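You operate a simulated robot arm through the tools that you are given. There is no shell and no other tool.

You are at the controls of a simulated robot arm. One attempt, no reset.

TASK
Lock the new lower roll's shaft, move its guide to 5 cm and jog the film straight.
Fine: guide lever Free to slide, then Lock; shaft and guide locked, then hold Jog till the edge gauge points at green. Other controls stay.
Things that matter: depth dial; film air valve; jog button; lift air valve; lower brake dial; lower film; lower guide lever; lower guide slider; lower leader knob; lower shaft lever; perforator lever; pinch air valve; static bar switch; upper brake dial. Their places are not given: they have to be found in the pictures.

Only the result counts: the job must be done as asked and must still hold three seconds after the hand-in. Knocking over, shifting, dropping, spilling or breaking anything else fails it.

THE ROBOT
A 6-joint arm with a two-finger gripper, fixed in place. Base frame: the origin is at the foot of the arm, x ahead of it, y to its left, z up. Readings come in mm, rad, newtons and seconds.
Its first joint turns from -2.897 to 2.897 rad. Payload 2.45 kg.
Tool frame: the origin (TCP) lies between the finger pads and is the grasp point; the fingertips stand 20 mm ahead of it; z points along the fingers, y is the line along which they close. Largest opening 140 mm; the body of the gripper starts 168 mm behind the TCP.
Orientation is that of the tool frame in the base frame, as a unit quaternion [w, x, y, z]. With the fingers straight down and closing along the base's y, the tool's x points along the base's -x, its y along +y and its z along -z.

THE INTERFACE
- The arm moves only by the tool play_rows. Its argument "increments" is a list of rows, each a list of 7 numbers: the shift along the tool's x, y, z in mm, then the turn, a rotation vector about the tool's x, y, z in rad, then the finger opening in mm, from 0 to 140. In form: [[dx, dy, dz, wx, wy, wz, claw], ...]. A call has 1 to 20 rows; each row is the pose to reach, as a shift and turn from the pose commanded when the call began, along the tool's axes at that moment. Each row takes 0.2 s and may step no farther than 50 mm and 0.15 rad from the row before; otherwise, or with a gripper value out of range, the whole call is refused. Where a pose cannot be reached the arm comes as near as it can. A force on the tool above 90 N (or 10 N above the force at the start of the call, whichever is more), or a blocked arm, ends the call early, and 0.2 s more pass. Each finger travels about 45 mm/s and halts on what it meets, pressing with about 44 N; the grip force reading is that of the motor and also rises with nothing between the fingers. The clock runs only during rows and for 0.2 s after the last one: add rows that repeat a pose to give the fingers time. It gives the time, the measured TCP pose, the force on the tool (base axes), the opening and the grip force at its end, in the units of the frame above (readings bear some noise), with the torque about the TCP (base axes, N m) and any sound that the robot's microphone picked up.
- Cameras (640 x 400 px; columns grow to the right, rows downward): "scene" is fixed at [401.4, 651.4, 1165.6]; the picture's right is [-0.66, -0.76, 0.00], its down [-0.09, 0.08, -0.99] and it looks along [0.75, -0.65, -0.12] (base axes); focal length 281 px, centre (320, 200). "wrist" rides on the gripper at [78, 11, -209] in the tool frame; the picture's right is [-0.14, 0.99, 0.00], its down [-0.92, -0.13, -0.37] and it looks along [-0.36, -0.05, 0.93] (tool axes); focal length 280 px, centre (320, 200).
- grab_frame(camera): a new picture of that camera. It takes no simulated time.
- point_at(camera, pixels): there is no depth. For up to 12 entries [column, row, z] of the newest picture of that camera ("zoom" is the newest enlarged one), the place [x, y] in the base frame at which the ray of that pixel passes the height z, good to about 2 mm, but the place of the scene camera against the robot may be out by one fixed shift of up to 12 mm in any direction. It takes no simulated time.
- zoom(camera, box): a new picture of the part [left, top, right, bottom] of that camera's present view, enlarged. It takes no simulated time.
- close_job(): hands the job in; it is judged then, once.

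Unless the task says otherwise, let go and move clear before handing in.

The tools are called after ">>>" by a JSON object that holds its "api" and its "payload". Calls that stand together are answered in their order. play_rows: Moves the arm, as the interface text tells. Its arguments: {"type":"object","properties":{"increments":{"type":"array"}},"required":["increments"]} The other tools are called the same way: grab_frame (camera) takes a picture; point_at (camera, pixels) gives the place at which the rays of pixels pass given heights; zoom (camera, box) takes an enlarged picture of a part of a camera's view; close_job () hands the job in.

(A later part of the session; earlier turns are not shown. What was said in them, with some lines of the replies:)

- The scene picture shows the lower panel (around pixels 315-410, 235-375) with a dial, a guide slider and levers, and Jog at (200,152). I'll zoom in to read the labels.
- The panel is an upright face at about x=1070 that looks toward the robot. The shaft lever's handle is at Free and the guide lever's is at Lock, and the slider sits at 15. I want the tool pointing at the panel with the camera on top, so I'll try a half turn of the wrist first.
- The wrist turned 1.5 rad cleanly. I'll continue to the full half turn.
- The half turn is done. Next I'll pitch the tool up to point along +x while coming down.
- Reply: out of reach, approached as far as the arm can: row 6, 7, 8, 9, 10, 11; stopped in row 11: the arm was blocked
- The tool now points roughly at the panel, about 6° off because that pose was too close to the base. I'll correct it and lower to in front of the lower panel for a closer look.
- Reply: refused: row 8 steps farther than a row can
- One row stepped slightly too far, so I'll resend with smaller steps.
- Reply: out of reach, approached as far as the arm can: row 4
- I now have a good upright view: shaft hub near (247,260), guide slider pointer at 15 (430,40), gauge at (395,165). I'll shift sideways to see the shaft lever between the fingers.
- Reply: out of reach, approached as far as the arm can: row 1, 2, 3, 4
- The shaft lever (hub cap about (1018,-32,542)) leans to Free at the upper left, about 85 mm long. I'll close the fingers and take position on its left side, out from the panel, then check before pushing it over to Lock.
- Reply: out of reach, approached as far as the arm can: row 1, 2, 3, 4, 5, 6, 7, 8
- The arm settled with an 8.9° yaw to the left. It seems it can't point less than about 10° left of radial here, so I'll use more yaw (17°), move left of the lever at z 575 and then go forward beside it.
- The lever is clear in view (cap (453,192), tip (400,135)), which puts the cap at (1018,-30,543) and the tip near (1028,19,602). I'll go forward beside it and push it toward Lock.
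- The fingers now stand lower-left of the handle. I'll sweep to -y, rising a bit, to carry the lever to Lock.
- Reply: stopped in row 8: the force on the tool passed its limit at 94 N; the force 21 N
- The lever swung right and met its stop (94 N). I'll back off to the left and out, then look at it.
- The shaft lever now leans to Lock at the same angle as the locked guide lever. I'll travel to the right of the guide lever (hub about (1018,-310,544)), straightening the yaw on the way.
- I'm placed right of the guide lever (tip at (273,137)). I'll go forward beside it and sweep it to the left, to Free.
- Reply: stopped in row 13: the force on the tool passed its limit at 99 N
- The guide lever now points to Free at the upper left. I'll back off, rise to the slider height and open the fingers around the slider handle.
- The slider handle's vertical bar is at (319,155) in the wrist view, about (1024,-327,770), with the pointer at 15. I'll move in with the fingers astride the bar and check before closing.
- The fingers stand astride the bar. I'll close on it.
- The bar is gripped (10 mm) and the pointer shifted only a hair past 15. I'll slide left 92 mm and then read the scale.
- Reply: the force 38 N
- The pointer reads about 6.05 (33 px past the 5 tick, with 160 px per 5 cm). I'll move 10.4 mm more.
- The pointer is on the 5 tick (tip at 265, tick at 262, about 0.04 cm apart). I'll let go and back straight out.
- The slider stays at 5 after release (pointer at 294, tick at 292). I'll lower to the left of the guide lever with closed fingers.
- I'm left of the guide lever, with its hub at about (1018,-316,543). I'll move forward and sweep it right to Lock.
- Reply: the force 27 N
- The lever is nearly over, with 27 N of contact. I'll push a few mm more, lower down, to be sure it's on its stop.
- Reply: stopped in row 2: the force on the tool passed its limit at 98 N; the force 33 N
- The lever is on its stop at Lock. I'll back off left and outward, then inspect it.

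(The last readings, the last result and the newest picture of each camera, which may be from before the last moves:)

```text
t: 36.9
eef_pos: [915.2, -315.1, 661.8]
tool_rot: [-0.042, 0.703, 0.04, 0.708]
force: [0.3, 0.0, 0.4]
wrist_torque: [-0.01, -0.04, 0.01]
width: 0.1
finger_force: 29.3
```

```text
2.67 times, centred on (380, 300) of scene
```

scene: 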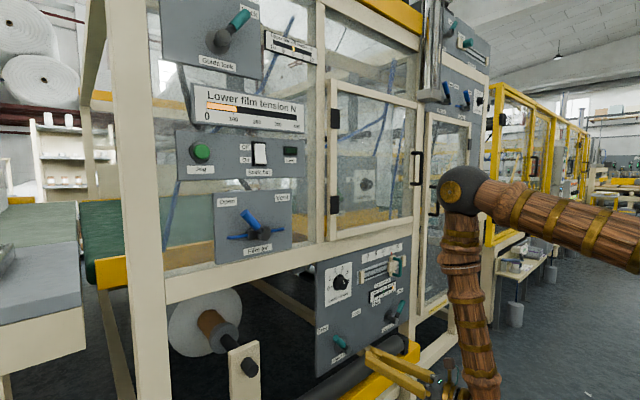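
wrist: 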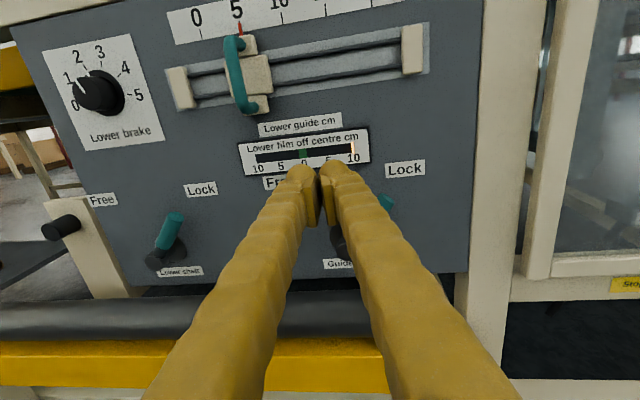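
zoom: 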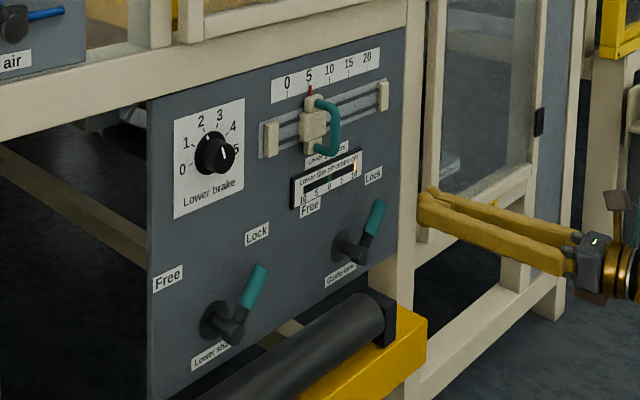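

Both levers are at Lock and the slider at 5. I'll now travel up and left toward the Jog button (about (1069,435,1200)), adding yaw as I go.

>>> {"api": "play_rows", "payload": {"increments": [[28.9, -31.4, 1.7, 0.028, 0, 0, 0], [57.8, -62.8, 3.4, 0.056, 0, 0, 0], [86.7, -94.2, 5.1, 0.083, 0, 0, 0], [115.6, -125.6, 6.8, 0.111, 0, 0, 0], [144.5, -157, 8.5, 0.139, 0, 0, 0], [173.4, -188.4, 10.2, 0.167, 0, 0, 0], [202.3, -219.8, 11.9, 0.195, 0, 0, 0], [231.2, -251.2, 13.6, 0.222, 0, 0, 0], [260.1, -282.6, 15.3, 0.25, 0, 0, 0], [289, -314, 17, 0.278, 0, 0, 0], [317.9, -345.4, 18.7, 0.306, 0, 0, 0], [346.8, -376.8, 20.4, 0.334, 0, 0, 0], [375.7, -408.2, 22.1, 0.361, 0, 0, 0], [404.6, -439.6, 23.8, 0.389, 0, 0, 0], [433.5, -471, 25.5, 0.417, 0, 0, 0], [462.4, -502.4, 27.2, 0.445, 0, 0, 0], [491.3, -533.8, 28.9, 0.473, 0, 0, 0], [520, -565, 30.6, 0.5, 0, 0, 0]]}}

>>> {"api": "grab_frame", "payload": {"camera": "wrist"}}

>>> {"api": "grab_frame", "payload": {"camera": "scene"}}

```text
t: 40.7
eef_pos: [876.8, 248.7, 1184.7]
tool_rot: [-0.215, 0.671, 0.215, 0.676]
force: [0.4, -0.4, -0.3]
wrist_torque: [-0.03, 0.0, 0.01]
width: 0.0
finger_force: 29.3
```

```text
taken
```

wrist: 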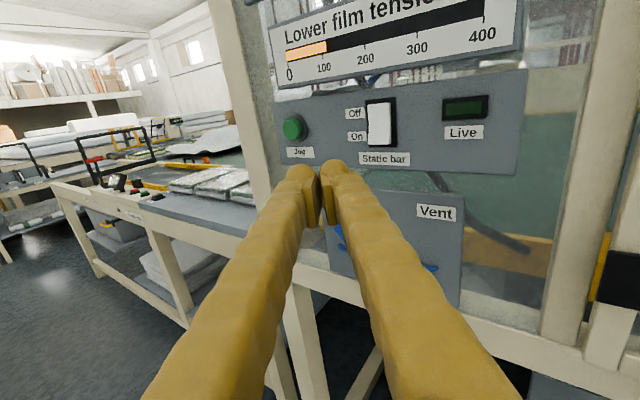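

```text
taken
```

scene: 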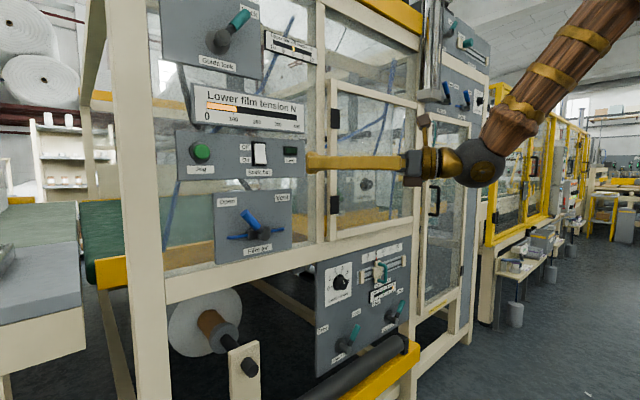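

Jog is at (294,128) in the wrist view, which triangulates to about (1070,435,1213). I'll approach to 25 mm in front of it.

>>> {"api": "play_rows", "payload": {"increments": [[5, -12, 37, 0.01, 0, 0, 0], [10, -24, 75, 0.02, 0, 0, 0], [15, -36, 112, 0.03, 0, 0, 0], [19, -47, 150, 0.04, 0, 0, 0], [23, -58, 187, 0.04, 0, 0, 0], [27, -68.9, 218, 0.04, 0, 0, 0], [27, -68.9, 218, 0.04, 0, 0, 0]]}}

>>> {"api": "grab_frame", "payload": {"camera": "wrist"}}

>>> {"api": "grab_frame", "payload": {"camera": "scene"}}

>>> {"api": "zoom", "payload": {"camera": "scene", "box": [140, 100, 300, 200]}}

```text
t: 42.3
eef_pos: [1015.1, 430.4, 1213.3]
tool_rot: [-0.228, 0.667, 0.227, 0.672]
force: [-0.3, 0.3, -0.6]
wrist_torque: [0.02, -0.02, 0.0]
width: 0.0
finger_force: 29.7
```

```text
taken
```

wrist: 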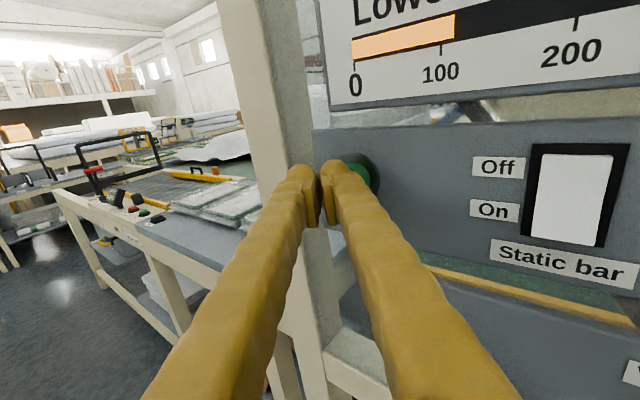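

```text
taken
```

scene: 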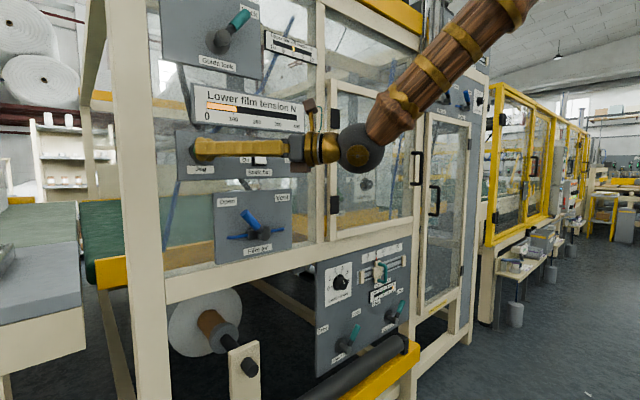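

```text
4.00 times, centred on (220, 150) of scene
```

zoom: 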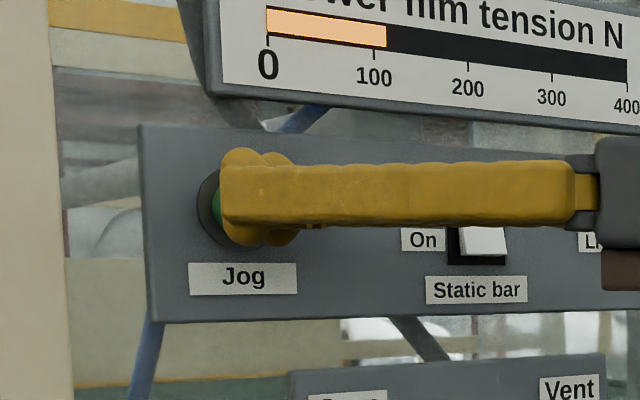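

The fingertips line up with Jog in scene view (collar at about (198-240,207) in the zoom). I'll lower 4 mm and advance straight in +x, stepping small until contact.

>>> {"api": "play_rows", "payload": {"increments": [[-4, 6.1, 7.9, 0, 0, 0, 0], [-4, 12.2, 15.9, 0, 0, 0, 0], [-4, 15.2, 19.8, 0, 0, 0, 0], [-4, 17, 22.2, 0, 0, 0, 0]]}}

>>> {"api": "zoom", "payload": {"camera": "scene", "box": [140, 100, 300, 200]}}

>>> {"api": "zoom", "payload": {"camera": "scene", "box": [350, 270, 430, 320]}}

```text
t: 43.3
eef_pos: [1041.9, 430.3, 1207.5]
tool_rot: [-0.227, 0.667, 0.227, 0.672]
force: [-34.4, -9.8, -4.4]
wrist_torque: [-0.06, 0.1, -0.32]
width: 0.0
finger_force: 29.1
heard: click
```

```text
4.00 times, centred on (220, 150) of scene
```

zoom: 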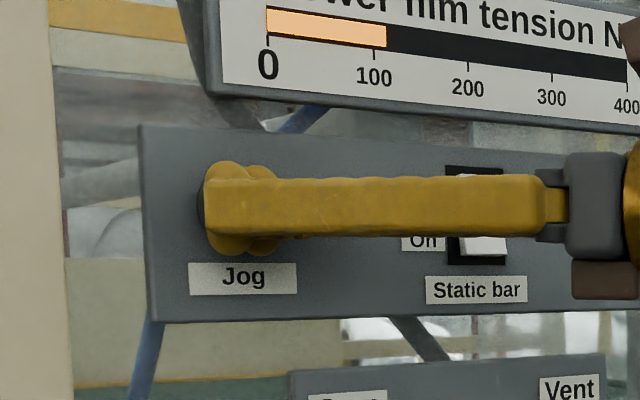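

```text
8.00 times, centred on (390, 295) of scene
```

zoom: 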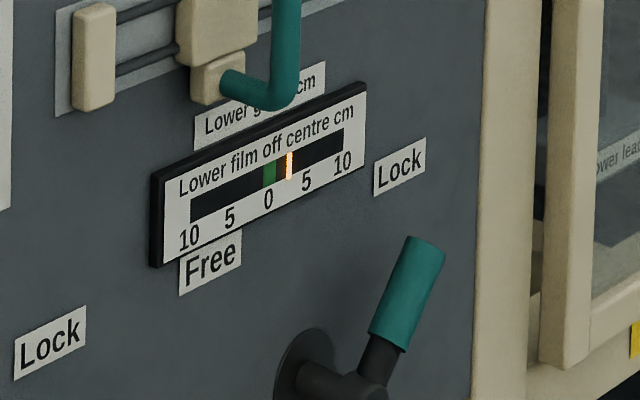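

Jog clicked and is held, and the gauge pointer has moved from 10 to about 3. To avoid overshoot I'll pull back quickly and read it again.

>>> {"api": "play_rows", "payload": {"increments": [[0, -9, -12, 0, 0, 0, 0]]}}

>>> {"api": "zoom", "payload": {"camera": "scene", "box": [350, 270, 430, 320]}}

>>> {"api": "zoom", "payload": {"camera": "scene", "box": [140, 100, 300, 200]}}

```text
t: 43.7
eef_pos: [1027.7, 430.2, 1209.1]
tool_rot: [-0.227, 0.666, 0.226, 0.673]
force: [-0.9, 0.7, 0.6]
wrist_torque: [0.0, 0.0, 0.01]
width: 0.0
finger_force: 29.7
```

```text
8.00 times, centred on (390, 295) of scene
```

zoom: 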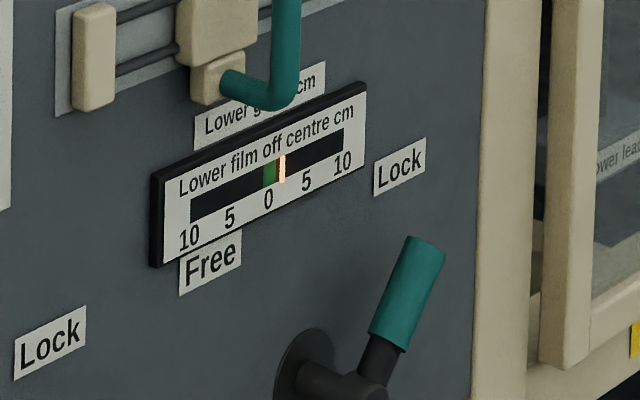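

```text
4.00 times, centred on (220, 150) of scene
```

zoom: 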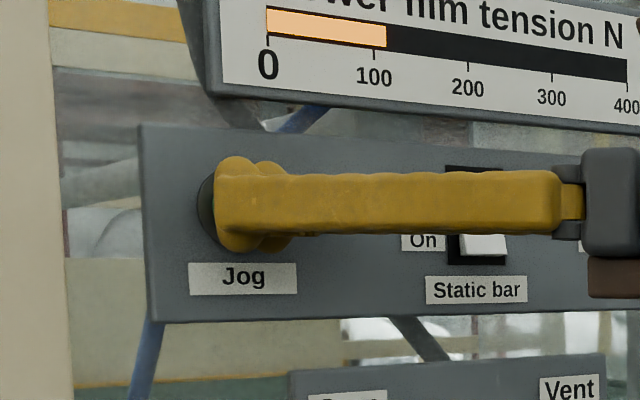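

The gauge is now about 1.8, moving toward green and stopping on release. I'll give one short press.

>>> {"api": "play_rows", "payload": {"increments": [[0, 8.2, 10.7, 0, 0, 0, 0], [0, 0, 0, 0, 0, 0, 0]]}}

>>> {"api": "zoom", "payload": {"camera": "scene", "box": [350, 270, 430, 320]}}

```text
t: 44.3
eef_pos: [1028.3, 430.1, 1208.1]
tool_rot: [-0.227, 0.667, 0.226, 0.672]
force: [0.2, 0.7, -0.4]
wrist_torque: [0.04, -0.02, -0.03]
width: 0.4
finger_force: 28.8
heard: click
```

```text
8.00 times, centred on (390, 295) of scene
```

zoom: 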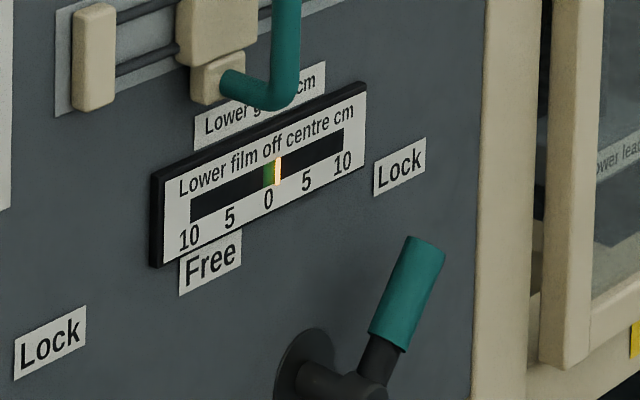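

The pointer is now at the edge of green (about 1.0). I'll give another short press.

>>> {"api": "play_rows", "payload": {"increments": [[0, 8.2, 10.7, 0, 0, 0, 0], [0, 0, 0, 0, 0, 0, 0]]}}

>>> {"api": "zoom", "payload": {"camera": "scene", "box": [370, 280, 410, 305]}}

```text
t: 44.9
eef_pos: [1028.8, 431.6, 1207.9]
tool_rot: [-0.228, 0.666, 0.227, 0.673]
force: [-0.7, -0.9, 0.8]
wrist_torque: [0.02, 0.01, -0.01]
width: 0.4
finger_force: 29.3
heard: click
```

```text
16.00 times, centred on (390, 292) of scene
```

zoom: 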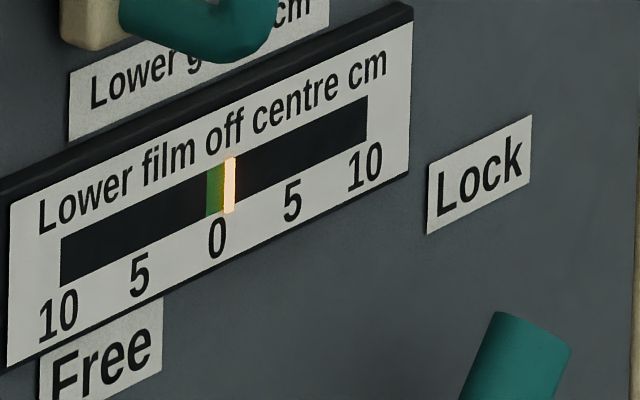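

The approach is slowing down (now about 0.9, still at green's right edge), so it looks convergent. I'll hold a little longer.

>>> {"api": "play_rows", "payload": {"increments": [[0, 8.2, 10.7, 0, 0, 0, 0], [0, 8.2, 10.7, 0, 0, 0, 0], [0, 0, 0, 0, 0, 0, 0]]}}

>>> {"api": "zoom", "payload": {"camera": "scene", "box": [370, 280, 410, 305]}}

```text
t: 45.7
eef_pos: [1029.1, 430.0, 1210.0]
tool_rot: [-0.227, 0.667, 0.227, 0.673]
force: [0.8, -0.5, -0.4]
wrist_torque: [-0.04, -0.03, -0.01]
width: 0.0
finger_force: 29.3
heard: click
```

```text
16.00 times, centred on (390, 292) of scene
```

zoom: 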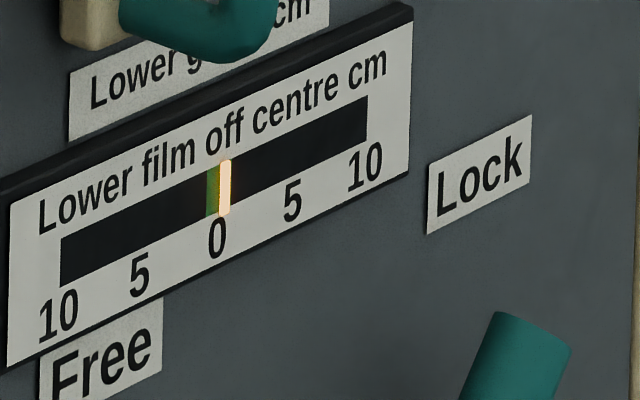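

The pointer is at 225 and green is centred at about 217, so it's creeping toward zero. I'll hold for about a second.

>>> {"api": "play_rows", "payload": {"increments": [[0, 8.2, 10.7, 0, 0, 0, 0], [0, 8.5, 11, 0, 0, 0, 0], [0, 8.5, 11, 0, 0, 0, 0], [0, 8.5, 11, 0, 0, 0, 0], [0, 0, 0, 0, 0, 0, 0]]}}

>>> {"api": "zoom", "payload": {"camera": "scene", "box": [370, 280, 410, 305]}}

```text
t: 46.9
eef_pos: [1028.1, 430.5, 1209.0]
tool_rot: [-0.227, 0.667, 0.226, 0.673]
force: [-0.5, 0.1, -0.6]
wrist_torque: [0.0, -0.04, 0.01]
width: 0.0
finger_force: 29.6
heard: click
```

```text
16.00 times, centred on (390, 292) of scene
```

zoom: 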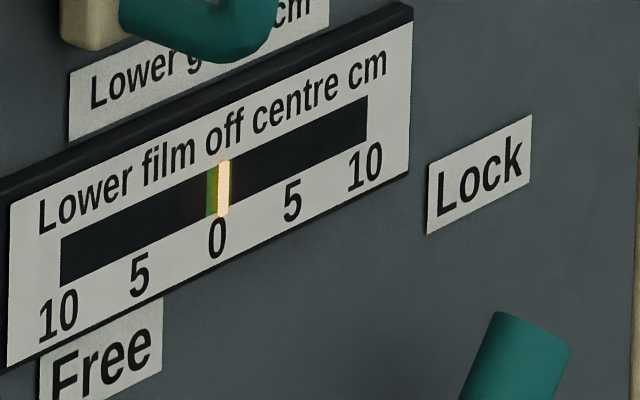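

The pointer is inside green (223, with green spanning about 206-232). I'll hold once more to confirm it has settled, then pull clear.

>>> {"api": "play_rows", "payload": {"increments": [[0, 8.2, 10.7, 0, 0, 0, 0], [0, 8.5, 11, 0, 0, 0, 0], [0, 8.5, 11, 0, 0, 0, 0], [0, 8.5, 11, 0, 0, 0, 0], [0, 8.5, 11, 0, 0, 0, 0], [0, 8.5, 11, 0, 0, 0, 0], [0, 0, 0, 0, 0, 0, 0], [0, -8, -30, 0, 0, 0, 0], [-10, -16, -65, 0, 0, 0, 0]]}}

>>> {"api": "zoom", "payload": {"camera": "scene", "box": [370, 280, 410, 305]}}

>>> {"api": "grab_frame", "payload": {"camera": "scene"}}

```text
t: 48.9
eef_pos: [966.1, 405.2, 1198.2]
tool_rot: [-0.227, 0.667, 0.227, 0.672]
force: [0.3, 0.5, 0.2]
wrist_torque: [-0.02, -0.06, 0.03]
width: 0.0
finger_force: 29.7
heard: click
```

```text
16.00 times, centred on (390, 292) of scene
```

zoom: 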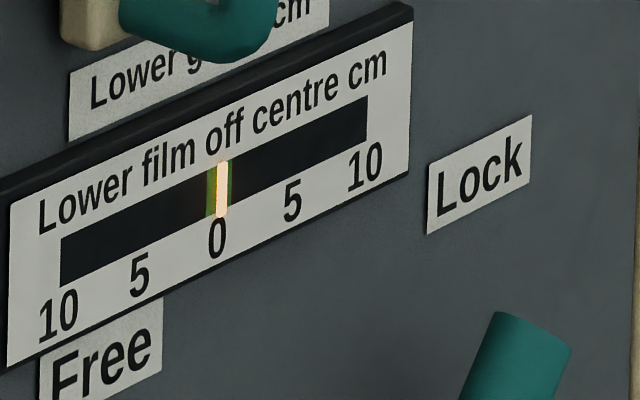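

```text
taken
```

scene: 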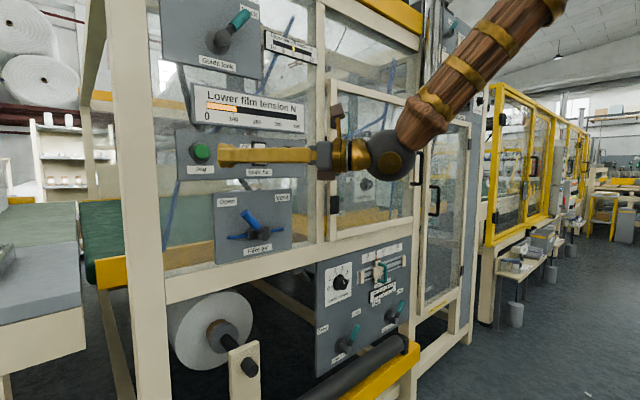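

The pointer now sits in the middle of green (221, with green showing on both sides). I'll move well clear and check every control once more.

>>> {"api": "play_rows", "payload": {"increments": [[0, 25, -30, 0, 0, 0, 0], [0, 50, -60, 0, 0, 0, 0], [0, 75, -90, 0, 0, 0, 0], [0, 100, -110, 0, 0, 0, 0]]}}

>>> {"api": "zoom", "payload": {"camera": "scene", "box": [150, 70, 320, 270]}}

>>> {"api": "zoom", "payload": {"camera": "scene", "box": [300, 225, 460, 375]}}

>>> {"api": "zoom", "payload": {"camera": "scene", "box": [370, 280, 410, 305]}}

>>> {"api": "grab_frame", "payload": {"camera": "wrist"}}

```text
t: 49.9
eef_pos: [939.1, 257.8, 1199.3]
tool_rot: [-0.226, 0.667, 0.226, 0.673]
force: [0.2, -0.5, 0.5]
wrist_torque: [-0.02, 0.02, -0.02]
width: 0.0
finger_force: 28.9
```

```text
2.00 times, centred on (235, 170) of scene
```

zoom: 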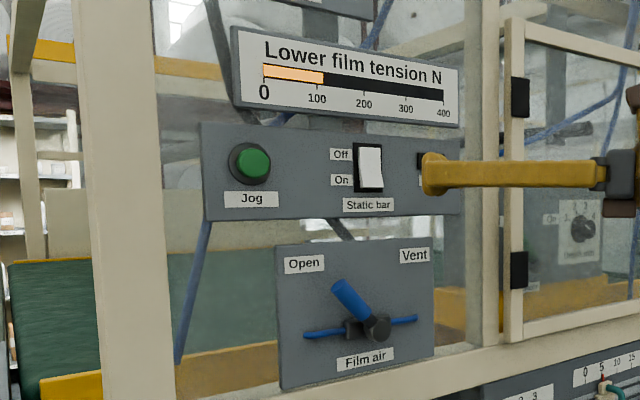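

```text
2.67 times, centred on (380, 300) of scene
```

zoom: 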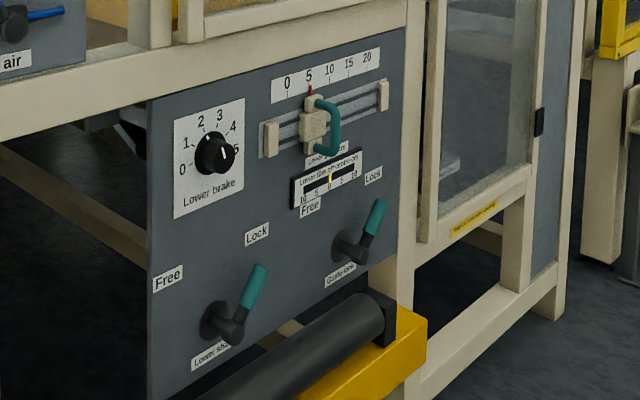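

```text
16.00 times, centred on (390, 292) of scene
```

zoom: 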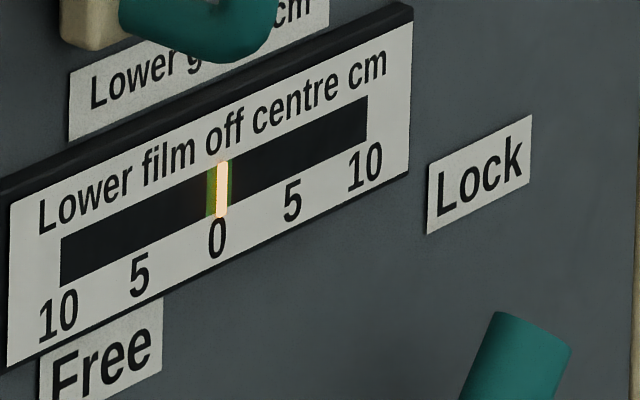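

```text
taken
```

wrist: 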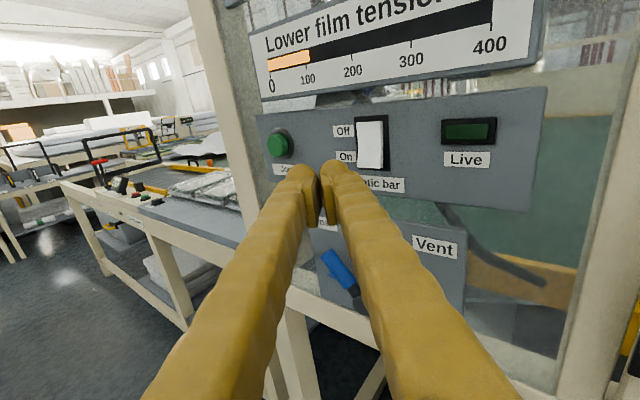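

The final pictures show both levers at Lock, the slider pointer on 5 and the gauge steady in green. Jog is released, the switch, dial and valve I could see are unchanged, and the arm is clear. I'm handing in.

>>> {"api": "close_job", "payload": {}}

```text
The job is handed in.
```

The job is done and handed in; I haven't been told the verdict yet. These are the readings from the last pictures:

- **Lower shaft:** the lever moved from Free to Lock and was pushed onto its stop.
- **Lower guide:** the lever went to Free, the slider moved from 15 to 5 cm (within about 0.05 cm by the scale), then the lever went back to Lock on its stop.
- **Film:** I pressed Jog in several short holds instead of one continuous hold, so as not to overshoot. The gauge went from 10 to the middle of green and stayed there after release.
- **Other controls:** the static bar switch, lower brake dial and film air valve look unchanged. I didn't check the rest up close, but the arm never touched them.

The arm was clear of the machine at hand-in.
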